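You operate a simulated robot arm through the tools that you are given. There is no shell and no other tool. Be economical: measure what you need, move in short steps, check, and stop when the job is done.

You are at the controls of a simulated two-armed robot. One attempt, no reset.

JOB
Brake the trolley first, then pack the green box with the blue cap, fitting and elbow the kit card lists.
Fine: caps are on the grey mat, brass fittings in the white tray; close the box and the elbow drawer; the brake stays on HOLD.

The check looks at the end state, three seconds after you hand in, the way a careful person would. Anything else that was tipped, shoved, dropped, spilled or broken makes it a failure. Lids that push on must go on centred and level and be pressed home; caps that screw on are set level and turned clockwise until they are tight.

ROBOT AND FRAMES
Two 7-joint arms with two-finger parallel grippers on one trunk, on a base that drives. Base frame: it is fixed to the floor where the robot stands at the start and does not move with it; the origin is under the middle of the robot, x ahead of it, y to its left, z up; the surface under the hand at the start is at about z = 0.76. Lengths are in m, angles in rad, forces in N, time in s.
The left shoulder is at the start at [0.05, 0.177, 1.054], the right one opposite. With the tool pointing down near the work surface each hand reaches from about 0.22 to 0.7 m from the robot's upright axis, wherever it stands, measured 20 degrees to its own side. Places, roughly: brake lever [0.5, 0, 0.8]; brass elbow [0, -1.5, 0.75]; brass fitting [-0.5, -1.25, 0.75]; cap [0, -2, 0.75]; elbow drawer [0, -1.5, 0.7]; kit [0.8, -0.4, 0.8]; kit trolley [0.7, -0.3, 0.5]; lid of the green box [0.9, -0.4, 0.9]. Payload 3.43 kg a hand.
The TCP of each hand is the grasp point between the finger pads, 0.034 m short of the fingertips. In the tool frame z runs along the fingers and y along their closing line. The gripper opens to 0.128 m. The fingers are 0.024 m wide and 0.012 m thick; the gripper's body (0.048 by 0.13 m) begins 0.096 m behind the TCP.
Orientation is that of the tool frame in the base frame, as a unit quaternion [w, x, y, z]. With the fingers straight down and closing along the base's y, the tool's x points along the base's -x, its y along +y and its z along -z.

CONTROLS
- The arms move only by the tool step_arm. It takes "left_plan", "right_plan" or both (then of equal length, played together; a hand with none holds still); each is one flat list of numbers, 6 for each row, row after row: the shift along the tool's x, y, z in units of 20 mm (1.0 is 20 mm), then the turn, a rotation vector about the tool's x, y, z in units of 6 degrees (1.0 is 6 degrees). In form: [dx, dy, dz, wx, wy, wz, dx, dy, dz, wx, wy, wz, ...]. A call has 1 to 10 rows; each row shifts and turns the commanded pose from where the row before left it, along the tool's axes as they then stand. "left_hand" and "right_hand" are, for a hand that has rows, the gripper command, from -1 (shut) to 1 (fully open), values between in proportion, set as the call begins (left out, the last holds). A call with a number of a shift or a turn outside -1 to 1 is refused whole. A row lasts 0.2 s, in which the tool goes at most 0.05 m and 0.15 rad; a call with a longer step from one row to the next is refused whole, and so is a gripper value outside its range. Where a pose cannot be reached the arm comes as near as it can. A force on the tool above 40 N (or 10 N above the force at the start of the call, whichever is more), or a blocked arm, ends the call early, and 0.2 s more pass. The fingers move at their own pace (about 0.108 m/s each) and stop on an object; they squeeze with about 42 N. The grip force told is the motor's: it shows also when the fingers shut on nothing. Time passes only in rows, and 0.2 s behind the last, so rows that do not move let the fingers close. It gives the time, the measured TCP pose, the force on the tool (base axes), the opening and the grip force at its end, in the units of the frame above (readings bear some noise), with the torque about the TCP (base axes, N m) and any sound that the robot's microphone picked up.
- Cameras (640 x 400 px; columns grow to the right, rows downward): "scene" is now at [0.1612, -0.0206, 1.2496]; the picture's right is [-0.22, -0.98, 0.00], its down [-0.25, 0.06, -0.97] and it looks along [0.94, -0.21, -0.26] (base axes); focal length 214 px, centre (320, 200). "left" rides on the left gripper at [0.076, 0.011, -0.16] in its tool frame; the picture's right is [-0.15, 0.99, 0.00], its down [-0.88, -0.13, -0.46] and it looks along [-0.45, -0.07, 0.89] (tool axes); focal length 234 px, centre (320, 200). "right" rides on the right gripper at [0.076, -0.011, -0.16] in its tool frame; the picture's right is [0.15, 0.99, 0.00], its down [-0.88, 0.13, -0.46] and it looks along [-0.45, 0.07, 0.89] (tool axes); focal length 234 px, centre (320, 200). There is no depth. A picture from a camera that has moved, and an enlarged one, comes with that camera's place and axes in the base frame and with its lens.
- camera(camera): a new picture of that camera. The clock stands still meanwhile.
- lift_body(by): slides the trunk up (or, below 0, down) by that many m; the arms and the scene camera ride with it, the base frame stays. It gives what a move gives, with no picture.
- drive_base(legs): drives the robot by 1 to 6 legs, each [ahead, turn to the left] in m and rad, along the robot's own axes; the way and the turn of a leg run together, so that a leg with both is an arc; at most 1.5 m and 3.142 rad a leg. The arms and the cameras ride along, it lands a little off, and it stops where it bumps. It gives what a move gives.
- aim_head(pan, tilt): turns the head with the scene camera to pan (to the left, within 1.396 rad either way) and tilt (down, from -0.506 to 1.204), counted from straight ahead of the robot. It gives what a move gives.
- inspect(camera, box): a new picture of the part [left, top, right, bottom] of that camera's present view, enlarged. The clock stands still meanwhile.
- sign_off(): hands the job in; it is judged then, once.

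Work in short steps. Places have to be worked out from the pictures, the camera data and where the tool is seen: move nearer, look again, correct. Check each grasp and each placing, and mend what went wrong. You have 120 turns and 108 pictures in all, those below and enlarged ones among them. Open the grippers and draw the arms clear of the work before you hand the job in, unless the task says otherwise; then end with one line.

The tools are called after "Request:" as name(argument=value, ...) on one line, values as JSON. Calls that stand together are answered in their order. step_arm: Moves the arms, as the interface text tells. Its arguments: {"type":"object","properties":{"left_plan":{"type":"array","items":{"type":"number"}},"left_hand":{"type":"number"},"right_plan":{"type":"array","items":{"type":"number"}},"right_hand":{"type":"number"}},"required":[]} The other tools are called the same way: lift_body (by) slides the trunk up or down; drive_base (legs) drives the base; aim_head (pan, tilt) turns the head that bears the scene camera; camera (camera) takes a picture; inspect (camera, box) takes an enlarged picture of a part of a camera's view; sign_off () hands the job in.

At the start:

```text
time: 0.0
left_tcp_pos: [0.3715, 0.0195, 1.2349]
left_tool_rot: [-0.001, -0.001, 1.0, -0.001]
left_ft_force: [-1.3, -0.8, -0.8]
left_torque: [-0.01, 0.0, 0.02]
left_finger_gap: 0.1279
left_gripper_force: 0.1
right_tcp_pos: [0.409, -0.3512, 1.1384]
right_tool_rot: [0.0, 0.0, 1.0, 0.0]
right_ft_force: [-0.7, 0.2, 0.2]
right_torque: [0.0, -0.01, 0.0]
right_finger_gap: 0.1281
right_gripper_force: 0.0
trunk travel left (down, up): [-0.225, 0.176]
robot x, y, heading: [-0.0028, 0.0003, -0.001]
head pan, tilt: [-0.22, 0.26]
```

scene: 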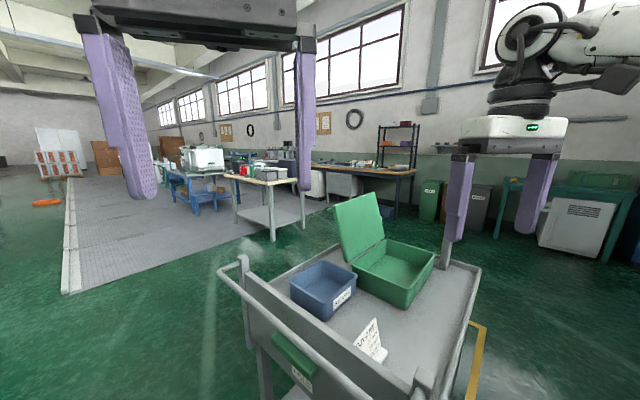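
right: 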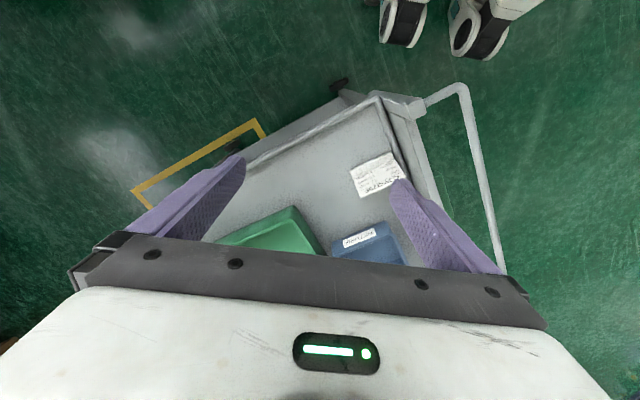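
left: 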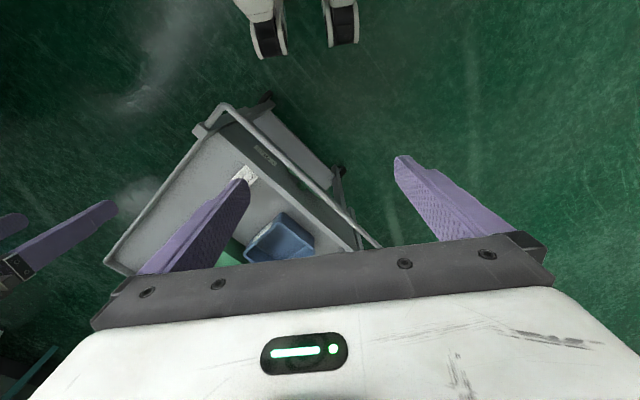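

The trolley stands ahead with the card, a green box and a blue box on it. I look closer at the card and for the brake lever.

Request:
inspect(camera="right", box=[320, 140, 420, 260])

Request:
inspect(camera="scene", box=[200, 240, 490, 400])

Request:
aim_head(pan=-0.2, tilt=0.8)

```text
3.33 times, centred on (370, 200) of right
camera zoom: at [0.334, -0.363, 1.299], right [-0.15, 0.99, 0.0], down [0.88, 0.13, 0.46], along [0.45, 0.07, -0.89], focal length 781 px, centre (153, 200)
```

zoom: 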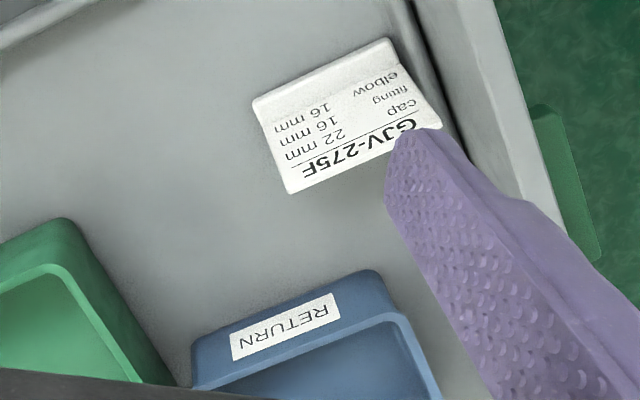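

```text
2.21 times, centred on (345, 320) of scene
camera zoom: at [0.1612, -0.0206, 1.2496], right [-0.22, -0.98, 0.0], down [-0.25, 0.06, -0.97], along [0.94, -0.21, -0.26], focal length 473 px, centre (265, -65)
```

zoom: 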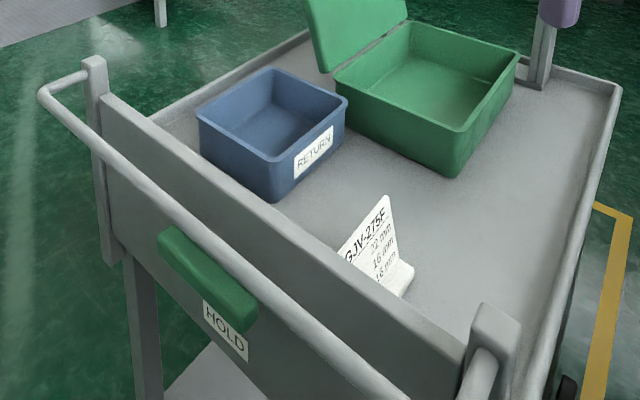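

```text
time: 1.0
left_tcp_pos: [0.3732, 0.0196, 1.235]
left_tool_rot: [0.0, -0.001, 1.0, -0.001]
left_ft_force: [0.3, 0.6, -0.3]
left_torque: [0.01, 0.01, -0.05]
left_finger_gap: 0.128
left_gripper_force: 0.0
right_tcp_pos: [0.4111, -0.352, 1.1391]
right_tool_rot: [0.001, 0.0, 1.0, -0.001]
right_ft_force: [0.1, 0.1, -0.3]
right_torque: [-0.03, 0.0, 0.0]
right_finger_gap: 0.128
right_gripper_force: 0.0
trunk travel left (down, up): [-0.225, 0.176]
robot x, y, heading: [0.0029, -0.0001, 0.005]
head pan, tilt: [-0.201, 0.799]
```

The card lists cap 22 mm, fitting 16 mm, elbow 16 mm (GJV-275F). The brake lever is the green piece on the trolley's near end, so I look at it with the head tilted down.

Request:
camera(camera="scene")

Request:
inspect(camera="left", box=[180, 90, 380, 250])

```text
102 pictures are left
camera scene: at [0.1491, -0.0164, 1.2015], right [-0.2, -0.98, 0.0], down [-0.7, 0.14, -0.7], along [0.68, -0.14, -0.72], focal length 214 px, centre (320, 200)
```

scene: 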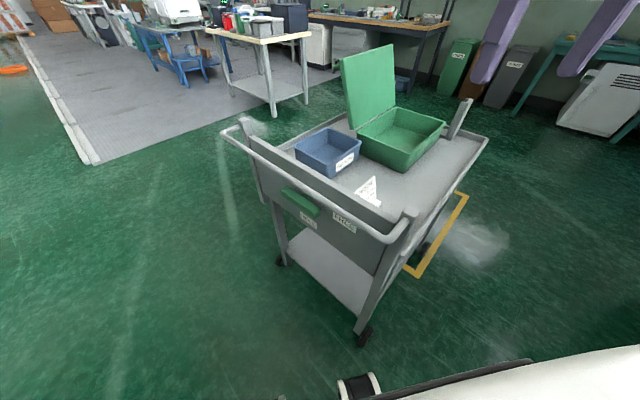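

```text
2.50 times, centred on (280, 170) of left
camera zoom: at [0.2967, 0.0323, 1.3952], right [0.15, 0.99, 0.0], down [0.88, -0.13, 0.46], along [0.45, -0.07, -0.89], focal length 585 px, centre (420, 275)
```

zoom: 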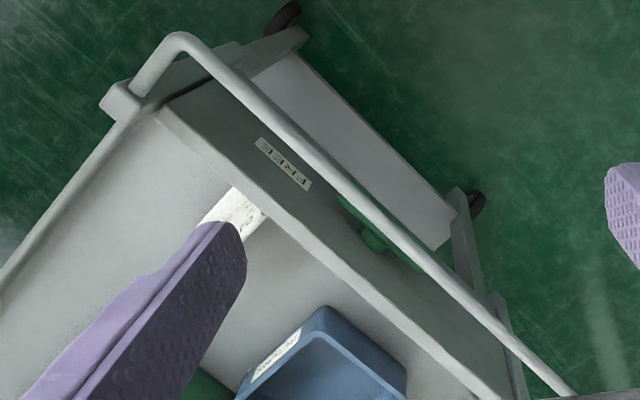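

Two labels, HOLD and FREE, sit under the lever. I zoom in to see how the lever pivots.

Request:
inspect(camera="scene", box=[240, 150, 420, 262])

Request:
inspect(camera="scene", box=[265, 175, 375, 244])

```text
3.56 times, centred on (330, 206) of scene
camera zoom: at [0.1491, -0.0164, 1.2015], right [-0.2, -0.98, 0.0], down [-0.7, 0.14, -0.7], along [0.68, -0.14, -0.72], focal length 763 px, centre (284, 179)
```

zoom: 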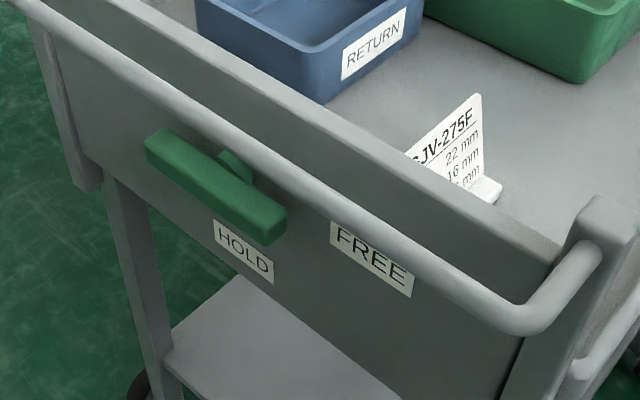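

```text
5.80 times, centred on (320, 210) of scene
camera zoom: at [0.1491, -0.0164, 1.2015], right [-0.2, -0.98, 0.0], down [-0.7, 0.14, -0.7], along [0.68, -0.14, -0.72], focal length 1243 px, centre (320, 145)
```

zoom: 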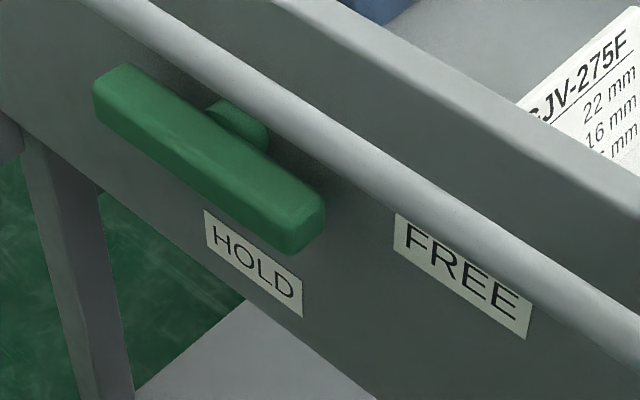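

Triangulating: the hub is near (0.536, -0.057, 0.81), the lever points right at FREE, and HOLD is below. So I must swing the lever's long end down. I back up a little for arm room and turn the left tool to face the panel.

Request:
drive_base(legs=[[-0.17, 0]])

Request:
step_arm(left_plan=[0, 0, 1, 0, 0, 1, 0, 0, 1, 0, 0, 1, 0, 0, 1, 0, 0, 1, 0, 0, 1, 0, 0, 1, 0, 0, 1, 0, 0, 1, 0, 0, 1, 0, 0, 1, 0, 0, 1, 0, 0, 1, 0, 0, 1, 0, 0, 1, 0, 0, 1, 0, 0, 1, 0, 0, 1, 0, 0, 0.2], left_hand=-1)

Request:
step_arm(left_plan=[0, 0, 0, 0, -1, 0, 0, 0, 0, 0, -1, 0, 0, 0, 0, 0, -1, 0, 0, 0, 0, 0, -1, 0, 0, 0, 0, 0, -1, 0, 0, 0, 0, 0, -1, 0, 0, 0, 0, 0, -1, 0, 0, 0, 0, 0, -1, 0])

Request:
step_arm(left_plan=[0, 0, 0, 0, -1, 0, 0, 0, 0, 0, -1, 0, 0, 0, 0, 0, -1, 0, 0, 0, 0, 0, -1, 0, 0, 0, 0, 0, -1, 0, 0, 0, 0, 0, -1, 0, 0, 0, 0, 0, -1, 0])

```text
time: 2.4
left_tcp_pos: [0.2048, 0.0182, 1.2352]
left_tool_rot: [0.001, 0.0, 1.0, -0.001]
left_ft_force: [-0.9, -0.1, -0.5]
left_torque: [0.0, -0.05, -0.03]
left_finger_gap: 0.128
left_gripper_force: 0.1
right_tcp_pos: [0.2415, -0.352, 1.1391]
right_tool_rot: [0.001, 0.0, 1.0, 0.0]
right_ft_force: [0.2, -0.4, -0.2]
right_torque: [0.01, -0.02, -0.01]
right_finger_gap: 0.128
right_gripper_force: 0.0
trunk travel left (down, up): [-0.225, 0.176]
robot x, y, heading: [-0.1729, -0.0026, -0.002]
head pan, tilt: [-0.201, 0.799]
```

```text
time: 4.6
left_tcp_pos: [0.205, 0.0198, 1.0344]
left_tool_rot: [0.0, 0.464, 0.886, 0.0]
left_ft_force: [0.9, -0.3, 0.7]
left_torque: [0.04, 0.03, -0.02]
left_finger_gap: 0.0001
left_gripper_force: 32.9
right_tcp_pos: [0.2422, -0.3517, 1.1386]
right_tool_rot: [0.0, 0.001, 1.0, 0.0]
right_ft_force: [0.3, -0.7, -0.5]
right_torque: [0.0, -0.03, 0.0]
right_finger_gap: 0.128
right_gripper_force: 0.0
trunk travel left (down, up): [-0.225, 0.176]
robot x, y, heading: [-0.1705, 0.0013, 0.0]
head pan, tilt: [-0.201, 0.799]
```

```text
time: 6.4
left_tcp_pos: [0.2036, 0.0202, 1.0359]
left_tool_rot: [0.362, 0.422, 0.809, -0.189]
left_ft_force: [0.7, 0.6, -0.2]
left_torque: [0.0, -0.02, 0.01]
left_finger_gap: 0.0001
left_gripper_force: 32.9
right_tcp_pos: [0.2428, -0.353, 1.1384]
right_tool_rot: [0.0, 0.002, 1.0, 0.0]
right_ft_force: [-0.5, -1.2, 0.4]
right_torque: [-0.03, -0.01, -0.05]
right_finger_gap: 0.1283
right_gripper_force: 0.1
trunk travel left (down, up): [-0.225, 0.176]
robot x, y, heading: [-0.1695, 0.0021, -0.003]
head pan, tilt: [-0.201, 0.799]
```

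```text
time: 8.0
left_tcp_pos: [0.2419, 0.0129, 1.0456]
left_tool_rot: [0.627, 0.328, 0.625, -0.329]
left_ft_force: [0.0, -1.2, 0.6]
left_torque: [-0.04, -0.01, 0.02]
left_finger_gap: 0.0001
left_gripper_force: 33.2
left hand out of reach, approached as far as the arm can: row 3, 4, 5, 6
right_tcp_pos: [0.2429, -0.3516, 1.1381]
right_tool_rot: [0.0, 0.001, 1.0, 0.0]
right_ft_force: [0.3, -0.2, 0.6]
right_torque: [0.0, -0.02, 0.04]
right_finger_gap: 0.1281
right_gripper_force: 0.0
trunk travel left (down, up): [-0.225, 0.176]
robot x, y, heading: [-0.1681, -0.0008, -0.003]
head pan, tilt: [-0.201, 0.799]
```

The tool now faces the panel. I bring it in front of the lever, under rail height but clear of it, and look.

Request:
step_arm(left_plan=[0.88, 0.7, 0.15, 0, 0, 0, 0.88, 0.7, 0.15, 0, 0, 0, 0.88, 0.7, 0.15, 0, 0, 0, 0.88, 0.7, 0.15, 0, 0, 0, 0.88, 0.7, 0.15, 0, 0, 0, 0.88, 0.7, 0.15, 0, 0, 0, 0.88, 0.7, 0.15, 0, 0, 0, 0.88, 0.7, 0.15, 0, 0, 0, 0.88, 0.7, 0.15, 0, 0, 0, 0.88, 0.7, 0.15, 0, 0, 0])

Request:
camera(camera="left")

Request:
camera(camera="scene")

```text
time: 10.2
left_tcp_pos: [0.3724, 0.0682, 0.8691]
left_tool_rot: [0.627, 0.328, 0.626, -0.328]
left_ft_force: [-0.5, -0.6, 0.2]
left_torque: [0.01, 0.02, -0.04]
left_finger_gap: 0.0
left_gripper_force: 32.7
right_tcp_pos: [0.2415, -0.3517, 1.1376]
right_tool_rot: [0.0, 0.001, 1.0, 0.001]
right_ft_force: [0.4, 0.1, 0.3]
right_torque: [0.02, -0.01, 0.01]
right_finger_gap: 0.1277
right_gripper_force: 0.1
trunk travel left (down, up): [-0.225, 0.176]
robot x, y, heading: [-0.1692, 0.0019, -0.002]
head pan, tilt: [-0.201, 0.799]
```

```text
98 pictures are left
camera left: at [0.2907, 0.2063, 0.7929], right [0.81, 0.56, 0.15], down [-0.37, 0.3, 0.88], along [0.45, -0.77, 0.45], focal length 234 px, centre (320, 200)
```

left: 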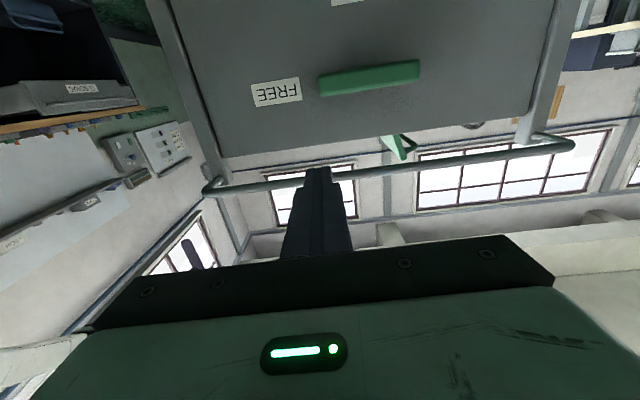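

```text
97 pictures are left
camera scene: at [-0.0185, -0.0164, 1.2014], right [-0.2, -0.98, 0.0], down [-0.7, 0.14, -0.7], along [0.68, -0.14, -0.72], focal length 214 px, centre (320, 200)
```

scene: 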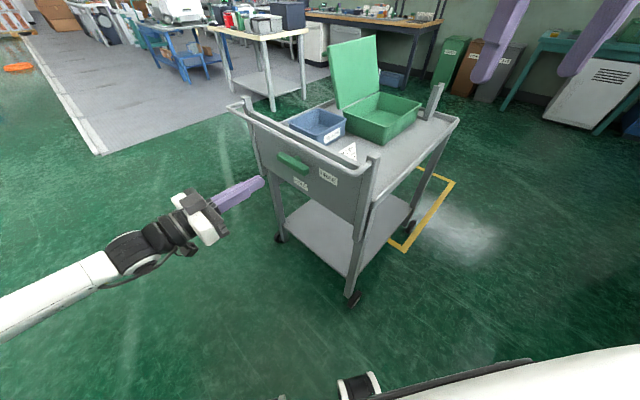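

I triangulate the lever with zooms from both cameras.

Request:
inspect(camera="left", box=[180, 30, 580, 270])

Request:
inspect(camera="scene", box=[200, 80, 400, 210])

```text
1.60 times, centred on (380, 150) of left
camera zoom: at [0.2907, 0.2063, 0.7929], right [0.81, 0.56, 0.15], down [-0.37, 0.3, 0.88], along [0.45, -0.77, 0.45], focal length 375 px, centre (224, 280)
```

zoom: 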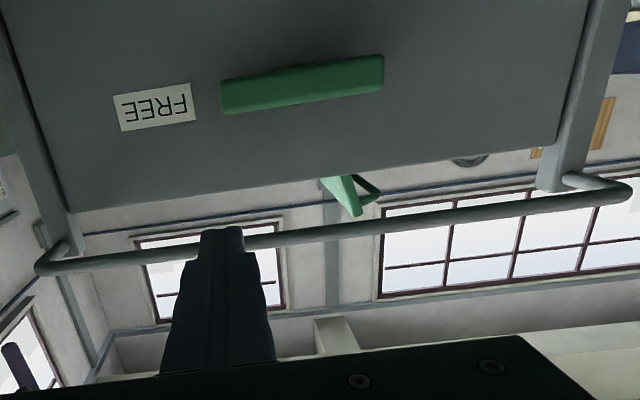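

```text
3.08 times, centred on (300, 145) of scene
camera zoom: at [-0.0185, -0.0164, 1.2014], right [-0.2, -0.98, 0.0], down [-0.7, 0.14, -0.7], along [0.68, -0.14, -0.72], focal length 660 px, centre (382, 369)
```

zoom: 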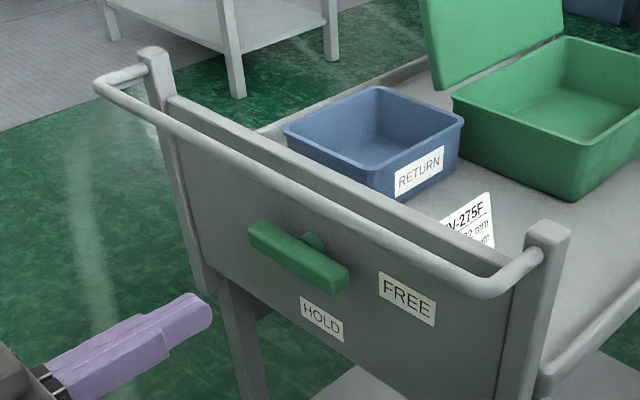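

The bar is at z≈0.80, its hub near (0.52, -0.06), and it looks like a knob-style lever. I will grip it top and bottom and twist it 90° clockwise. First I position in front and roll the tool -90°.

Request:
step_arm(left_plan=[0.86, 0.81, 0.39, 0, 0, 0, 0.86, 0.81, 0.39, 0, 0, 0, 0.86, 0.81, 0.39, 0, 0, 0, 0.86, 0.81, 0.39, 0, 0, 0, 0, 0, 0, 0, 0, -1, 0, 0, 0, 0, 0, -1, 0, 0, 0, 0, 0, -1, 0, 0, 0, 0, 0, -1, 0, 0, 0, 0, 0, -1], left_hand=0.1)

Request:
step_arm(left_plan=[0, 0, 0, 0, 0, -1, 0, 0, 0, 0, 0, -1, 0, 0, 0, 0, 0, -1, 0, 0, 0, 0, 0, -1, 0, 0, 0, 0, 0, -1, 0, 0, 0, 0, 0, -1, 0, 0, 0, 0, 0, -1, 0, 0, 0, 0, 0, -1, 0, 0, 0, 0, 0, -1, 0, 0, 0, 0, 0, -1])

Request:
camera(camera="left")

Request:
inspect(camera="scene", box=[200, 80, 400, 210])

```text
time: 12.2
left_tcp_pos: [0.4428, 0.0777, 0.8003]
left_tool_rot: [0.521, 0.152, 0.69, -0.479]
left_ft_force: [-0.4, -0.3, 0.0]
left_torque: [0.0, -0.02, 0.04]
left_finger_gap: 0.0704
left_gripper_force: 0.0
right_tcp_pos: [0.243, -0.3518, 1.1386]
right_tool_rot: [0.0, 0.001, 1.0, 0.001]
right_ft_force: [1.2, 0.1, -0.1]
right_torque: [0.01, 0.0, 0.01]
right_finger_gap: 0.128
right_gripper_force: 0.1
trunk travel left (down, up): [-0.225, 0.176]
robot x, y, heading: [-0.1673, 0.0025, -0.001]
head pan, tilt: [-0.201, 0.799]
```

```text
time: 14.4
left_tcp_pos: [0.4429, 0.078, 0.7979]
left_tool_rot: [-0.21, 0.213, -0.674, 0.676]
left_ft_force: [0.1, 0.2, -0.3]
left_torque: [0.04, -0.01, -0.02]
left_finger_gap: 0.0707
left_gripper_force: 0.1
right_tcp_pos: [0.2423, -0.3512, 1.1397]
right_tool_rot: [0.0, 0.001, 1.0, 0.0]
right_ft_force: [-0.2, 0.7, 0.2]
right_torque: [0.01, -0.01, -0.04]
right_finger_gap: 0.128
right_gripper_force: 0.0
trunk travel left (down, up): [-0.225, 0.176]
robot x, y, heading: [-0.1645, 0.001, -0.003]
head pan, tilt: [-0.201, 0.799]
```

```text
94 pictures are left
camera left: at [0.2902, 0.1681, 0.7875], right [0.12, 0.08, -0.99], down [0.46, 0.88, 0.13], along [0.88, -0.47, 0.07], focal length 234 px, centre (320, 200)
```

left: 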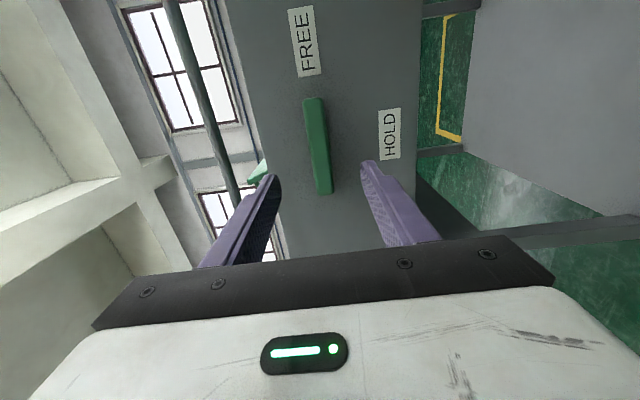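

```text
3.08 times, centred on (300, 145) of scene
camera zoom: at [-0.0186, -0.0165, 1.2015], right [-0.2, -0.98, 0.0], down [-0.7, 0.14, -0.7], along [0.68, -0.14, -0.72], focal length 660 px, centre (382, 369)
```

zoom: 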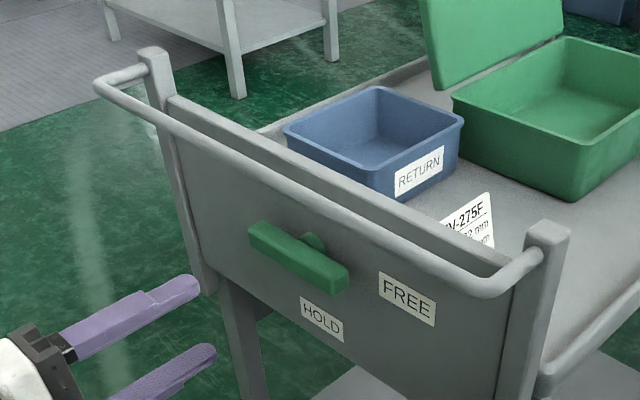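

The lever sits centred between the open fingers, so I advance 0.127 m onto it.

Request:
step_arm(left_plan=[-0.03, 0, 0.9, 0, 0, 0, -0.03, 0, 0.9, 0, 0, 0, -0.03, 0, 0.9, 0, 0, 0, -0.03, 0, 0.9, 0, 0, 0, -0.03, 0, 0.9, 0, 0, 0, -0.03, 0, 0.9, 0, 0, 0, -0.03, 0, 0.9, 0, 0, 0])

Request:
camera(camera="left")

Request:
inspect(camera="scene", box=[200, 80, 400, 210])

```text
time: 16.0
left_tcp_pos: [0.5193, -0.0228, 0.7984]
left_tool_rot: [-0.212, 0.212, -0.674, 0.675]
left_ft_force: [-0.6, 0.2, -0.1]
left_torque: [0.01, 0.0, -0.05]
left_finger_gap: 0.0702
left_gripper_force: 0.0
right_tcp_pos: [0.242, -0.3518, 1.1388]
right_tool_rot: [0.001, 0.001, 1.0, -0.001]
right_ft_force: [-0.2, -0.4, -0.4]
right_torque: [0.01, 0.03, -0.03]
right_finger_gap: 0.1282
right_gripper_force: 0.0
trunk travel left (down, up): [-0.225, 0.176]
robot x, y, heading: [-0.1647, -0.0008, -0.002]
head pan, tilt: [-0.201, 0.799]
```

```text
92 pictures are left
camera left: at [0.3664, 0.0667, 0.7871], right [0.12, 0.08, -0.99], down [0.46, 0.88, 0.13], along [0.88, -0.47, 0.07], focal length 234 px, centre (320, 200)
```

left: 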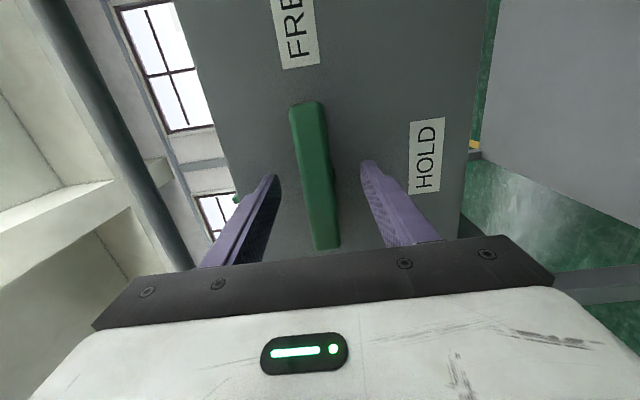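

```text
3.08 times, centred on (300, 145) of scene
camera zoom: at [-0.0185, -0.0166, 1.2014], right [-0.2, -0.98, 0.0], down [-0.7, 0.14, -0.7], along [0.68, -0.14, -0.72], focal length 660 px, centre (382, 369)
```

zoom: 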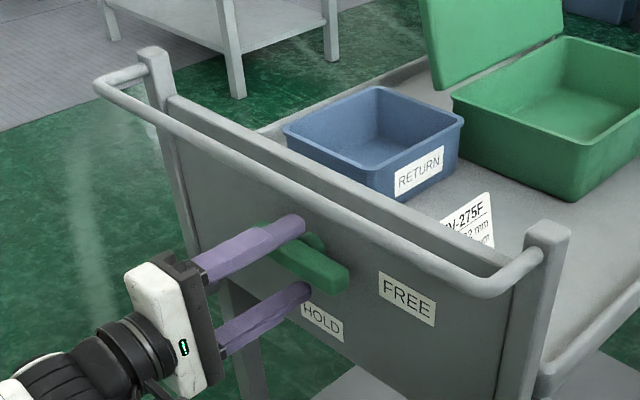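

The fingers straddle the bar near its middle. I close, then check the gap.

Request:
step_arm(left_plan=[0, 0, 0.25, 0, 0, 0, 0, 0, 0, 0, 0, 0, 0, 0, 0, 0, 0, 0, 0, 0, 0, 0, 0, 0], left_hand=-1)

Request:
camera(camera="left")

```text
time: 17.0
left_tcp_pos: [0.5209, -0.0265, 0.8004]
left_tool_rot: [-0.212, 0.211, -0.674, 0.675]
left_ft_force: [-2.7, 4.7, 5.0]
left_torque: [-0.15, -0.11, -0.52]
left_finger_gap: 0.0315
left_gripper_force: 45.1
right_tcp_pos: [0.243, -0.3515, 1.1382]
right_tool_rot: [0.0, 0.001, 1.0, 0.001]
right_ft_force: [-0.4, 0.1, 0.7]
right_torque: [-0.03, 0.04, 0.0]
right_finger_gap: 0.1281
right_gripper_force: 0.1
trunk travel left (down, up): [-0.225, 0.176]
robot x, y, heading: [-0.1671, -0.0016, -0.005]
head pan, tilt: [-0.201, 0.799]
```

```text
90 pictures are left
camera left: at [0.3685, 0.0627, 0.7884], right [0.12, 0.08, -0.99], down [0.46, 0.88, 0.13], along [0.88, -0.47, 0.07], focal length 234 px, centre (320, 200)
```

left: 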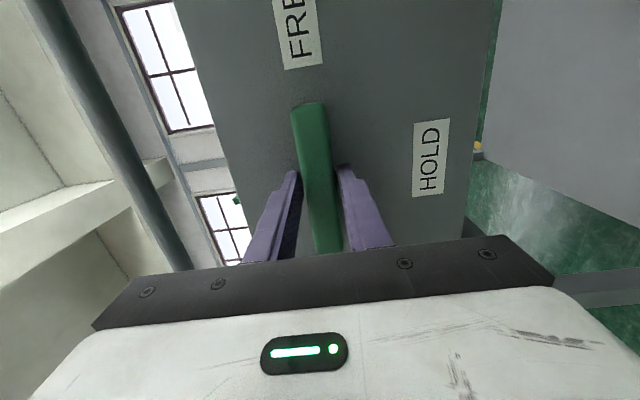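

Gripped, with a gap of 31 mm. I twist clockwise (+z) in part and watch the torque.

Request:
step_arm(left_plan=[0, 0, 0, 0, 0, 1, 0, 0, 0, 0, 0, 1, 0, 0, 0, 0, 0, 1, 0, 0, 0, 0, 0, 1, 0, 0, 0, 0, 0, 1])

Request:
camera(camera="left")

```text
time: 18.2
left_tcp_pos: [0.5202, -0.0274, 0.7995]
left_tool_rot: [0.377, -0.033, 0.706, -0.599]
left_ft_force: [0.4, 2.3, 6.0]
left_torque: [-1.08, 3.09, -0.27]
left_finger_gap: 0.042
left_gripper_force: 44.3
right_tcp_pos: [0.2421, -0.3513, 1.138]
right_tool_rot: [0.0, 0.001, 1.0, 0.0]
right_ft_force: [-0.2, -0.1, 0.5]
right_torque: [0.03, -0.01, 0.01]
right_finger_gap: 0.128
right_gripper_force: 0.0
trunk travel left (down, up): [-0.225, 0.176]
robot x, y, heading: [-0.1671, -0.005, 0.0]
head pan, tilt: [-0.201, 0.799]
```

```text
89 pictures are left
camera left: at [0.3809, 0.0708, 0.7525], right [0.51, 0.35, -0.79], down [0.32, 0.78, 0.54], along [0.8, -0.53, 0.28], focal length 234 px, centre (320, 200)
```

left: 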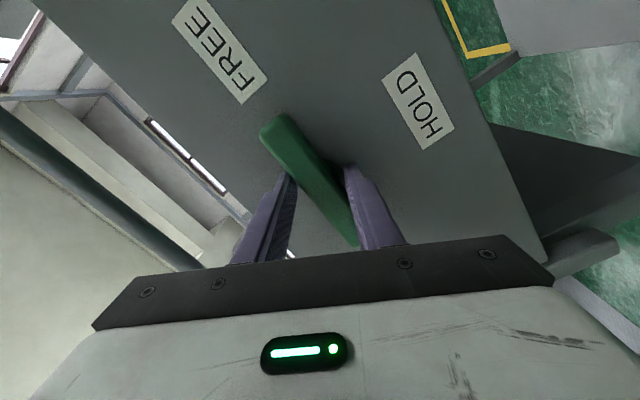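

The bar mostly slipped between the pads (the gap grew to 42 mm with about 3 N m), so the pivot or direction may differ. I release, back off and look at the lever and hub.

Request:
step_arm(left_plan=[0, 0, 0, 0, 0, 0, 0, 0, 0, 0, 0, 0, 0, 0, -1, 0, 0, 0, 0, 0, -1, 0, 0, 0, 0, 0, -1, 0, 0, 0, 0, 0, -1, 0, 0, 0, 0, 0, -1, 0, 0, 0], left_hand=0.1)

Request:
inspect(camera="scene", box=[250, 120, 350, 200])

Request:
inspect(camera="left", box=[160, 0, 480, 200])

```text
time: 19.8
left_tcp_pos: [0.463, 0.0543, 0.8001]
left_tool_rot: [0.38, -0.029, 0.706, -0.597]
left_ft_force: [0.1, -0.3, 0.4]
left_torque: [0.02, -0.02, 0.0]
left_finger_gap: 0.0704
left_gripper_force: 0.1
right_tcp_pos: [0.2417, -0.3517, 1.139]
right_tool_rot: [0.0, 0.001, 1.0, 0.0]
right_ft_force: [-0.1, -0.1, 0.3]
right_torque: [0.0, 0.0, -0.01]
right_finger_gap: 0.1282
right_gripper_force: 0.0
trunk travel left (down, up): [-0.225, 0.176]
robot x, y, heading: [-0.1669, -0.0009, 0.002]
head pan, tilt: [-0.201, 0.799]
```

```text
5.00 times, centred on (300, 160) of scene
camera zoom: at [-0.0186, -0.0163, 1.2015], right [-0.2, -0.98, 0.0], down [-0.7, 0.14, -0.7], along [0.68, -0.14, -0.72], focal length 1072 px, centre (420, 400)
```

zoom: 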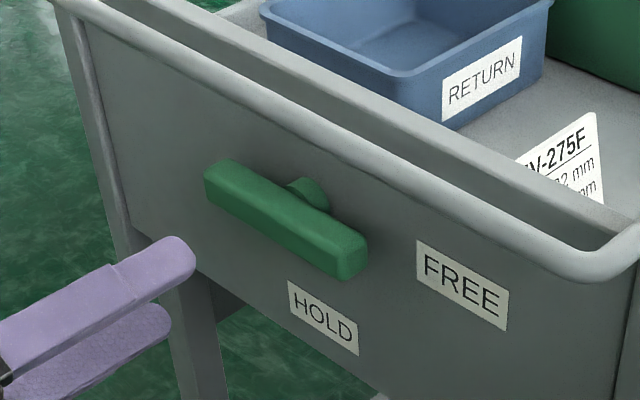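

```text
2.00 times, centred on (320, 100) of left
camera zoom: at [0.3236, 0.1522, 0.7521], right [0.51, 0.35, -0.78], down [0.31, 0.77, 0.55], along [0.8, -0.53, 0.29], focal length 468 px, centre (320, 400)
```

zoom: 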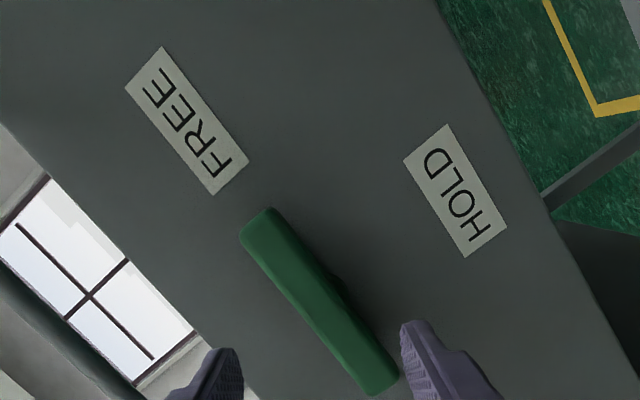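

The bar is still horizontal with its hub about central. The small pad area at the hub gives too little torque, so I grip the FREE end instead and swing it down along the arc.

Request:
step_arm(left_plan=[0, 0, 0, 0, 0, -1, 0, 0, 0, 0, 0, -1, 0, 0, 0, 0, 0, -1, 0, 0, 0, 0, 0, -1, 0, 0, 0, 0, 0, -1, 0.8, 0, 0, 0, 0, 0, 0.8, 0, 0, 0, 0, 0, 0.7, 0, 0, 0, 0, 0])

Request:
step_arm(left_plan=[0, 0, 1, 0, 0, 0, 0, 0, 1, 0, 0, 0, 0, 0, 1, 0, 0, 0, 0, 0, 1, 0, 0, 0, 0, 0, 0.9, 0, 0, 0])

Request:
step_arm(left_plan=[0, 0, 0, 0, 0, 0, 0, 0, 0, 0, 0, 0, 0, 0, 0, 0, 0, 0], left_hand=-1)

Request:
camera(camera="left")

```text
time: 21.6
left_tcp_pos: [0.4257, 0.0286, 0.8008]
left_tool_rot: [-0.211, 0.211, -0.674, 0.675]
left_ft_force: [-0.1, 0.2, -0.2]
left_torque: [0.04, 0.03, 0.02]
left_finger_gap: 0.0702
left_gripper_force: 0.1
right_tcp_pos: [0.2419, -0.3506, 1.1388]
right_tool_rot: [0.0, 0.001, 1.0, 0.0]
right_ft_force: [-0.5, 0.6, 0.7]
right_torque: [0.0, -0.01, 0.0]
right_finger_gap: 0.1279
right_gripper_force: 0.1
trunk travel left (down, up): [-0.225, 0.176]
robot x, y, heading: [-0.171, -0.002, 0.0]
head pan, tilt: [-0.201, 0.799]
```

```text
time: 22.8
left_tcp_pos: [0.4836, -0.0517, 0.8004]
left_tool_rot: [0.212, -0.211, 0.675, -0.674]
left_ft_force: [-0.3, 0.0, 0.5]
left_torque: [-0.06, 0.02, -0.02]
left_finger_gap: 0.0704
left_gripper_force: 0.1
right_tcp_pos: [0.2417, -0.351, 1.1386]
right_tool_rot: [0.001, 0.001, 1.0, 0.0]
right_ft_force: [0.3, 0.5, -0.6]
right_torque: [-0.03, 0.02, 0.03]
right_finger_gap: 0.128
right_gripper_force: 0.1
trunk travel left (down, up): [-0.225, 0.176]
robot x, y, heading: [-0.1709, 0.004, -0.003]
head pan, tilt: [-0.201, 0.799]
```

```text
time: 23.6
left_tcp_pos: [0.4829, -0.0517, 0.8005]
left_tool_rot: [-0.212, 0.211, -0.674, 0.675]
left_ft_force: [0.8, -1.0, -0.1]
left_torque: [0.28, 0.18, 0.14]
left_finger_gap: 0.0261
left_gripper_force: 45.6
right_tcp_pos: [0.2422, -0.3518, 1.1395]
right_tool_rot: [0.0, 0.0, 1.0, 0.001]
right_ft_force: [0.5, 0.1, -0.1]
right_torque: [0.01, 0.02, 0.01]
right_finger_gap: 0.1281
right_gripper_force: 0.0
trunk travel left (down, up): [-0.225, 0.176]
robot x, y, heading: [-0.1683, 0.0006, -0.002]
head pan, tilt: [-0.201, 0.799]
```

```text
86 pictures are left
camera left: at [0.3302, 0.0375, 0.789], right [0.12, 0.08, -0.99], down [0.46, 0.88, 0.13], along [0.88, -0.47, 0.07], focal length 234 px, centre (320, 200)
```

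left: 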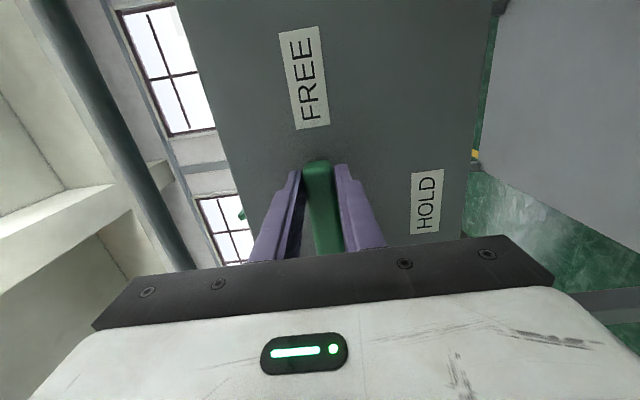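

Now it really grips the 26 mm bar; the earlier 31 mm was the hub. I swing it along a 42 mm arc, 30° clockwise.

Request:
step_arm(left_plan=[-0.01, 0.22, 0, 0, 0, 1, -0.01, 0.22, 0, 0, 0, 1, -0.01, 0.22, 0, 0, 0, 1, -0.01, 0.22, 0, 0, 0, 1, -0.01, 0.22, 0, 0, 0, 1])

Request:
inspect(camera="scene", box=[250, 120, 350, 200])

```text
time: 24.7
left_tcp_pos: [0.49, -0.0515, 0.7987]
left_tool_rot: [0.36, -0.057, 0.691, -0.624]
left_ft_force: [-2.6, 0.6, 9.8]
left_torque: [-0.57, 1.74, 0.09]
left_finger_gap: 0.0398
left_gripper_force: 45.4
right_tcp_pos: [0.2419, -0.3518, 1.1386]
right_tool_rot: [0.0, 0.0, 1.0, 0.001]
right_ft_force: [-0.6, -0.8, 0.3]
right_torque: [0.03, 0.03, 0.01]
right_finger_gap: 0.128
right_gripper_force: 0.2
trunk travel left (down, up): [-0.225, 0.176]
robot x, y, heading: [-0.1665, 0.0016, 0.002]
head pan, tilt: [-0.201, 0.799]
stopped in row 5 (left hand): the force on the tool passed its limit at 41 N (the readings are from after the stop); the commanded pose is now the measured one
```

```text
5.00 times, centred on (300, 160) of scene
camera zoom: at [-0.0191, -0.0164, 1.201], right [-0.2, -0.98, 0.0], down [-0.7, 0.14, -0.7], along [0.68, -0.14, -0.72], focal length 1072 px, centre (420, 400)
```

zoom: 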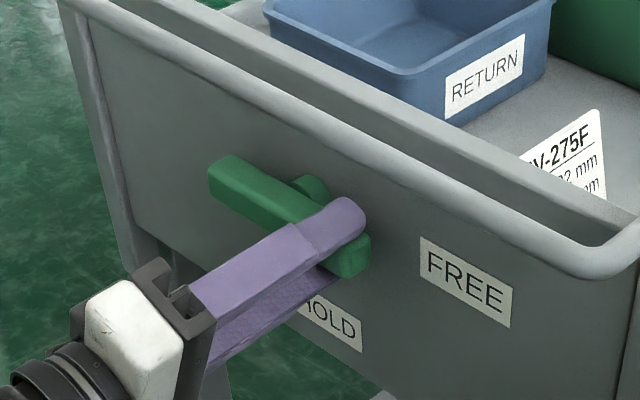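

Clockwise is blocked: the lever stayed put at 41 N. I re-align with the bar and try a small counter-clockwise swing.

Request:
step_arm(left_plan=[0, 0, 0, 0, 0, -1, 0, 0, 0, 0, 0, -1, 0, 0, 0, 0, 0, -1, 0, 0, 0, 0, 0, -1, 0, 0, 0, 0, 0, -0.3], left_hand=0.0)

Request:
step_arm(left_plan=[0, 0, 0, 0, 0, 0, 0, 0, 0, 0, 0, 0, 0, 0, 0, 0, 0, 0], left_hand=-1)

Request:
step_arm(left_plan=[0, -0.2, 0, 0, 0, -1, 0, -0.2, 0, 0, 0, -1, 0, -0.2, 0, 0, 0, -1])

Request:
inspect(camera="scene", box=[250, 120, 350, 200])

```text
time: 25.9
left_tcp_pos: [0.4913, -0.051, 0.7961]
left_tool_rot: [-0.214, 0.211, -0.664, 0.685]
left_ft_force: [0.4, 0.1, 1.1]
left_torque: [-0.03, 0.01, 0.01]
left_finger_gap: 0.0638
left_gripper_force: 0.1
right_tcp_pos: [0.2421, -0.3524, 1.1384]
right_tool_rot: [0.0, 0.0, 1.0, 0.0]
right_ft_force: [0.4, 1.0, -0.2]
right_torque: [0.02, -0.01, -0.01]
right_finger_gap: 0.1278
right_gripper_force: 0.0
trunk travel left (down, up): [-0.225, 0.176]
robot x, y, heading: [-0.1693, 0.0023, 0.003]
head pan, tilt: [-0.201, 0.799]
```

```text
time: 26.7
left_tcp_pos: [0.4902, -0.0499, 0.7996]
left_tool_rot: [-0.217, 0.208, -0.663, 0.686]
left_ft_force: [4.3, 0.8, 13.1]
left_torque: [1.01, 0.03, -0.81]
left_finger_gap: 0.0263
left_gripper_force: 45.0
right_tcp_pos: [0.2411, -0.3527, 1.1395]
right_tool_rot: [0.0, 0.0, 1.0, -0.001]
right_ft_force: [-0.1, -0.5, -1.3]
right_torque: [-0.01, 0.03, 0.01]
right_finger_gap: 0.1278
right_gripper_force: 0.0
trunk travel left (down, up): [-0.225, 0.176]
robot x, y, heading: [-0.1674, -0.0002, 0.0]
head pan, tilt: [-0.201, 0.799]
```

```text
time: 27.5
left_tcp_pos: [0.4918, -0.0476, 0.8116]
left_tool_rot: [-0.106, 0.31, -0.621, 0.712]
left_ft_force: [6.1, -1.5, 19.8]
left_torque: [1.22, -0.22, 0.87]
left_finger_gap: 0.0264
left_gripper_force: 45.3
right_tcp_pos: [0.2409, -0.3523, 1.1392]
right_tool_rot: [0.001, 0.0, 1.0, 0.0]
right_ft_force: [0.4, 0.2, 0.5]
right_torque: [-0.01, -0.03, -0.05]
right_finger_gap: 0.1281
right_gripper_force: 0.1
trunk travel left (down, up): [-0.225, 0.176]
robot x, y, heading: [-0.1702, -0.0004, -0.001]
head pan, tilt: [-0.201, 0.799]
```

```text
5.00 times, centred on (300, 160) of scene
camera zoom: at [-0.02, -0.0165, 1.2018], right [-0.2, -0.98, 0.0], down [-0.7, 0.14, -0.7], along [0.68, -0.14, -0.72], focal length 1072 px, centre (420, 400)
```

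zoom: 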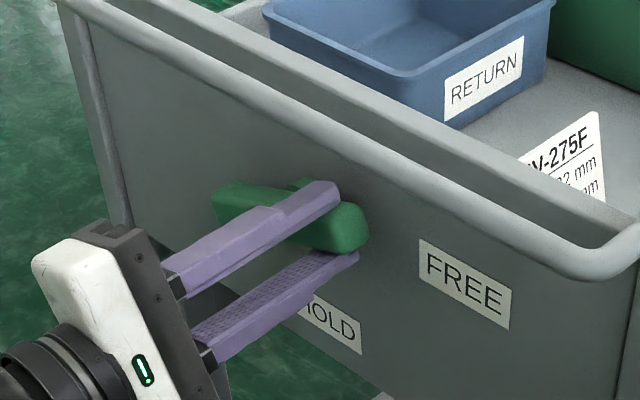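

It turns counter-clockwise with the grip holding. I continue the swing in steps.

Request:
step_arm(left_plan=[-0.01, -0.17, 0, 0, 0, -1, -0.01, -0.17, 0, 0, 0, -1, -0.01, -0.17, 0, 0, 0, -1, -0.01, -0.17, 0, 0, 0, -1, -0.01, -0.17, 0, 0, 0, -1])

Request:
inspect(camera="scene", box=[250, 120, 350, 200])

```text
time: 28.7
left_tcp_pos: [0.5006, -0.0411, 0.829]
left_tool_rot: [0.081, 0.458, -0.518, 0.718]
left_ft_force: [10.2, 1.4, 25.8]
left_torque: [1.37, -0.28, 0.16]
left_finger_gap: 0.0264
left_gripper_force: 45.3
right_tcp_pos: [0.2414, -0.3519, 1.1397]
right_tool_rot: [0.0, 0.0, 1.0, 0.0]
right_ft_force: [-0.1, 0.6, 0.3]
right_torque: [-0.03, 0.0, -0.03]
right_finger_gap: 0.1278
right_gripper_force: 0.0
trunk travel left (down, up): [-0.225, 0.176]
robot x, y, heading: [-0.1658, 0.0019, -0.002]
head pan, tilt: [-0.201, 0.799]
```

```text
5.00 times, centred on (300, 160) of scene
camera zoom: at [-0.0203, -0.0161, 1.2018], right [-0.2, -0.98, 0.0], down [-0.7, 0.14, -0.7], along [0.68, -0.14, -0.72], focal length 1072 px, centre (420, 400)
```

zoom: 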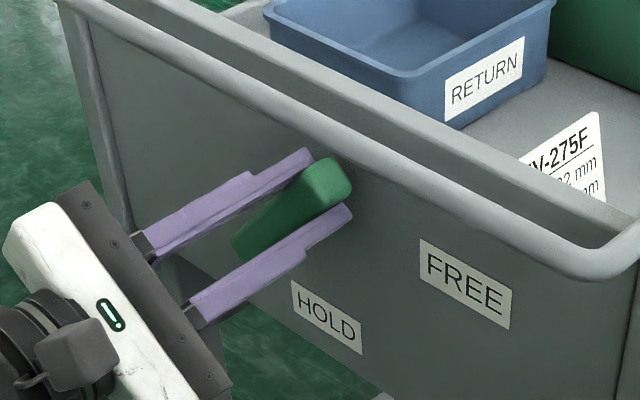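

About half way. I continue the remaining swing.

Request:
step_arm(left_plan=[-0.01, -0.17, 0, 0, 0, -1, -0.01, -0.17, 0, 0, 0, -1, -0.01, -0.17, 0, 0, 0, -1, -0.01, -0.17, 0, 0, 0, -1])

Request:
step_arm(left_plan=[-0.01, -0.17, 0, 0, 0, -1, -0.01, -0.17, 0, 0, 0, -1, -0.01, -0.17, 0, 0, 0, -1])

Request:
inspect(camera="scene", box=[250, 120, 350, 200])

```text
time: 29.7
left_tcp_pos: [0.5125, -0.0323, 0.8387]
left_tool_rot: [0.227, 0.555, -0.411, 0.687]
left_ft_force: [20.0, 8.8, 27.8]
left_torque: [1.13, -0.69, 0.05]
left_finger_gap: 0.0259
left_gripper_force: 44.9
right_tcp_pos: [0.2418, -0.3503, 1.14]
right_tool_rot: [0.001, -0.001, 1.0, 0.0]
right_ft_force: [-0.2, 1.0, 0.7]
right_torque: [0.0, 0.0, 0.01]
right_finger_gap: 0.1278
right_gripper_force: 0.0
trunk travel left (down, up): [-0.225, 0.176]
robot x, y, heading: [-0.1689, 0.0021, -0.003]
head pan, tilt: [-0.201, 0.799]
```

```text
time: 30.5
left_tcp_pos: [0.5235, -0.0254, 0.8408]
left_tool_rot: [0.33, 0.614, -0.316, 0.644]
left_ft_force: [24.7, 11.1, 25.1]
left_torque: [-0.22, -1.46, 1.15]
left_finger_gap: 0.026
left_gripper_force: 45.3
right_tcp_pos: [0.2423, -0.3502, 1.1388]
right_tool_rot: [0.001, 0.0, 1.0, -0.001]
right_ft_force: [-0.2, 0.3, 0.8]
right_torque: [-0.02, -0.01, 0.0]
right_finger_gap: 0.1281
right_gripper_force: 0.0
trunk travel left (down, up): [-0.225, 0.176]
robot x, y, heading: [-0.1688, 0.0012, 0.007]
head pan, tilt: [-0.201, 0.799]
```

```text
5.00 times, centred on (300, 160) of scene
camera zoom: at [-0.0194, -0.0152, 1.2017], right [-0.2, -0.98, 0.0], down [-0.7, 0.14, -0.7], along [0.68, -0.14, -0.72], focal length 1072 px, centre (420, 400)
```

zoom: 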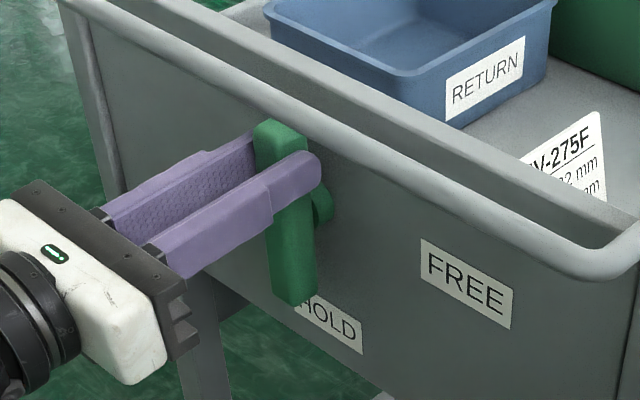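

The lever is nearly vertical over HOLD. I push one or two more rows to seat it against its stop.

Request:
step_arm(left_plan=[0, -0.17, 0, 0, 0, -1, 0, 0, 0, 0, 0, 0])

Request:
step_arm(left_plan=[0, 0, 0, 0, 0, 0, 0, 0, 0, 0, 0, 0, 0, 0, -1, 0, 0, 0, 0, 0, -1, 0, 0, 0, 0, 0, -1, 0, 0, 0, 0, 0, -1, 0, 0, 0, 0, 0, -1, 0, 0, 0, 0, 0, -1, 0, 0, 0], left_hand=0.1)

Request:
inspect(camera="scene", box=[250, 120, 350, 200])

```text
time: 31.1
left_tcp_pos: [0.5237, -0.0237, 0.8387]
left_tool_rot: [0.363, 0.63, -0.285, 0.624]
left_ft_force: [17.4, 11.3, 23.8]
left_torque: [0.05, -1.57, 1.26]
left_finger_gap: 0.0281
left_gripper_force: 45.1
right_tcp_pos: [0.2416, -0.3503, 1.1386]
right_tool_rot: [0.001, 0.001, 1.0, -0.001]
right_ft_force: [-0.4, 0.3, -0.2]
right_torque: [0.02, 0.03, -0.01]
right_finger_gap: 0.128
right_gripper_force: 0.1
trunk travel left (down, up): [-0.225, 0.176]
robot x, y, heading: [-0.1673, -0.0012, -0.003]
head pan, tilt: [-0.201, 0.799]
```

```text
time: 32.9
left_tcp_pos: [0.4515, 0.0704, 0.8253]
left_tool_rot: [0.366, 0.634, -0.289, 0.617]
left_ft_force: [-0.4, 0.3, 0.2]
left_torque: [-0.01, 0.0, 0.02]
left_finger_gap: 0.0702
left_gripper_force: 0.0
right_tcp_pos: [0.2414, -0.351, 1.1386]
right_tool_rot: [0.0, 0.0, 1.0, 0.0]
right_ft_force: [0.6, 0.0, -0.7]
right_torque: [0.0, 0.02, 0.0]
right_finger_gap: 0.128
right_gripper_force: 0.0
trunk travel left (down, up): [-0.225, 0.176]
robot x, y, heading: [-0.1684, 0.0032, -0.002]
head pan, tilt: [-0.201, 0.799]
```

```text
5.00 times, centred on (300, 160) of scene
camera zoom: at [-0.0186, -0.0161, 1.2015], right [-0.2, -0.98, 0.0], down [-0.7, 0.14, -0.7], along [0.68, -0.14, -0.72], focal length 1072 px, centre (420, 400)
```

zoom: 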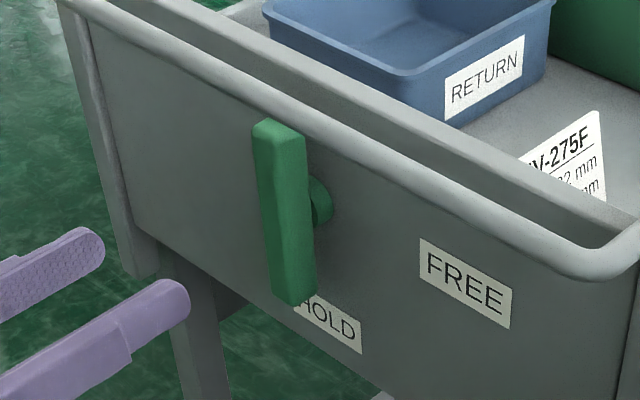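

The lever stands vertical on HOLD. I retract the left arm and unwind the wrist to tool-down.

Request:
step_arm(left_plan=[0, 0, -1, 0, 0, 1, 0, 0, -1, 0, 0, 1, 0, 0, -0.5, 0, 0, 1, 0, 0, 0, 0, 0, 1, 0, 0, 0, 0, 0, 1, 0, 0, 0, 0, 0, 1, 0, 0, 0, 0, 0, 1, 0, 0, 0, 0, 0, 1, 0, 0, 0, 0, 0, 1, 0, 0, 0, 0, 0, 1])

Request:
step_arm(left_plan=[0, 0, 0, 0, 0, 1, 0, 0, 0, 0, 0, 1, 0, 0, 0, 0, 0, 1, 0, 0, 0, 0, 0, 1, 0, 0, 0, 0, 0, 1, 0, 0, 0, 0, 0, 1, -1, 0, 0, 0, 0, 0, -1, 0, 0, 0, 0, 0, -1, 0, 0, 0, 0, 0, -1, 0, 0, 0, 0, 0])

Request:
step_arm(left_plan=[-1, 0, 0, 0, 0, 0, -1, 0, 0, 0, 0, 0, -1, 0, 0, 0, 0, 0, -1, 0, 0, 0, 0, 0, -1, 0, 0, 0, 0, 0, -1, 0, 0, 0, 0, 0, -1, 0, 0, 0, 0, 0, -1, 0, 0, 0, 0, 0, 0, 0, 0, 0, 1, 0, 0, 0, 0, 0, 1, 0])

Request:
step_arm(left_plan=[0, 0, 0, 0, 1, 0, 0, 0, 0, 0, 1, 0, 0, 0, 0, 0, 1, 0, 0, 0, 0, 0, 1, 0, 0, 0, 0, 0, 1, 0, 0, 0, 0, 0, 1, 0, 0, 0, 0, 0, 1, 0, 0, 0, 0, 0, 1, 0, 0, 0, 0, 0, 1, 0, 0, 0, 0, 0, 1, 0])

Request:
step_arm(left_plan=[0, 0, 0, 0, 1, -1, 0, 0, 0, 0, 1, -1, 0, 0, 0, 0, 1, -1, 0, 0, 0, 0, 0, -1, 0, 0, 0, 0, 0, -1, 0, 0, 0, 0, 0, -1, 0, 0, 0, 0, 0, -1, 0, 0, 0, 0, 0, -1, 0, 0, 0, 0, 0, -1])

```text
time: 35.1
left_tcp_pos: [0.4223, 0.1113, 0.8236]
left_tool_rot: [0.007, 0.405, -0.567, 0.717]
left_ft_force: [0.3, -0.9, -0.2]
left_torque: [0.01, 0.01, -0.01]
left_finger_gap: 0.0702
left_gripper_force: 0.0
right_tcp_pos: [0.2428, -0.3524, 1.1388]
right_tool_rot: [0.0, 0.0, 1.0, 0.0]
right_ft_force: [0.0, -0.3, 0.7]
right_torque: [0.0, 0.01, -0.03]
right_finger_gap: 0.1279
right_gripper_force: 0.1
trunk travel left (down, up): [-0.225, 0.176]
robot x, y, heading: [-0.1684, -0.0006, -0.001]
head pan, tilt: [-0.201, 0.799]
```

```text
time: 37.3
left_tcp_pos: [0.4876, 0.1581, 0.8247]
left_tool_rot: [-0.214, 0.209, -0.664, 0.685]
left_ft_force: [-0.9, 0.6, 0.8]
left_torque: [0.01, 0.0, 0.02]
left_finger_gap: 0.0704
left_gripper_force: 0.0
right_tcp_pos: [0.2433, -0.3503, 1.1387]
right_tool_rot: [0.0, 0.0, 1.0, 0.0]
right_ft_force: [-1.0, 0.6, 0.0]
right_torque: [-0.02, 0.0, 0.0]
right_finger_gap: 0.1279
right_gripper_force: 0.0
trunk travel left (down, up): [-0.225, 0.176]
robot x, y, heading: [-0.1671, -0.0008, 0.0]
head pan, tilt: [-0.201, 0.799]
```

```text
time: 39.5
left_tcp_pos: [0.5277, 0.1959, 0.8389]
left_tool_rot: [-0.16, 0.156, -0.679, 0.699]
left_ft_force: [-0.1, 0.0, -0.4]
left_torque: [-0.03, 0.03, 0.0]
left_finger_gap: 0.0703
left_gripper_force: 0.0
left hand out of reach, approached as far as the arm can: row 5, 6, 7, 8, 9, 10
right_tcp_pos: [0.2417, -0.3519, 1.1389]
right_tool_rot: [0.0, 0.0, 1.0, 0.0]
right_ft_force: [0.6, -0.5, -0.3]
right_torque: [0.01, 0.0, -0.03]
right_finger_gap: 0.1279
right_gripper_force: 0.2
trunk travel left (down, up): [-0.225, 0.176]
robot x, y, heading: [-0.1671, 0.0034, 0.003]
head pan, tilt: [-0.201, 0.799]
```

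```text
time: 41.7
left_tcp_pos: [0.3948, 0.1599, 0.8876]
left_tool_rot: [0.075, -0.087, -0.693, 0.711]
left_ft_force: [0.4, -0.3, -0.8]
left_torque: [-0.04, -0.02, 0.02]
left_finger_gap: 0.0705
left_gripper_force: 0.0
left hand out of reach, approached as far as the arm can: row 1, 2, 3, 4, 5, 6, 7, 8, 9, 10
right_tcp_pos: [0.2416, -0.3522, 1.1376]
right_tool_rot: [-0.001, 0.0, 1.0, 0.0]
right_ft_force: [0.4, -0.2, -0.5]
right_torque: [0.0, 0.01, -0.02]
right_finger_gap: 0.1278
right_gripper_force: 0.1
trunk travel left (down, up): [-0.225, 0.176]
robot x, y, heading: [-0.1719, -0.0015, -0.001]
head pan, tilt: [-0.201, 0.799]
```

```text
time: 43.7
left_tcp_pos: [0.363, 0.1962, 0.8991]
left_tool_rot: [-0.355, -0.134, 0.686, -0.62]
left_ft_force: [0.4, -1.4, -0.5]
left_torque: [0.02, 0.01, -0.02]
left_finger_gap: 0.0703
left_gripper_force: 0.1
left hand out of reach, approached as far as the arm can: row 1, 2, 3
right_tcp_pos: [0.2438, -0.351, 1.1379]
right_tool_rot: [0.0, 0.0, 1.0, 0.0]
right_ft_force: [-0.3, 0.2, 0.3]
right_torque: [-0.01, 0.02, 0.01]
right_finger_gap: 0.1278
right_gripper_force: 0.0
trunk travel left (down, up): [-0.225, 0.176]
robot x, y, heading: [-0.1648, 0.0019, 0.002]
head pan, tilt: [-0.201, 0.799]
```

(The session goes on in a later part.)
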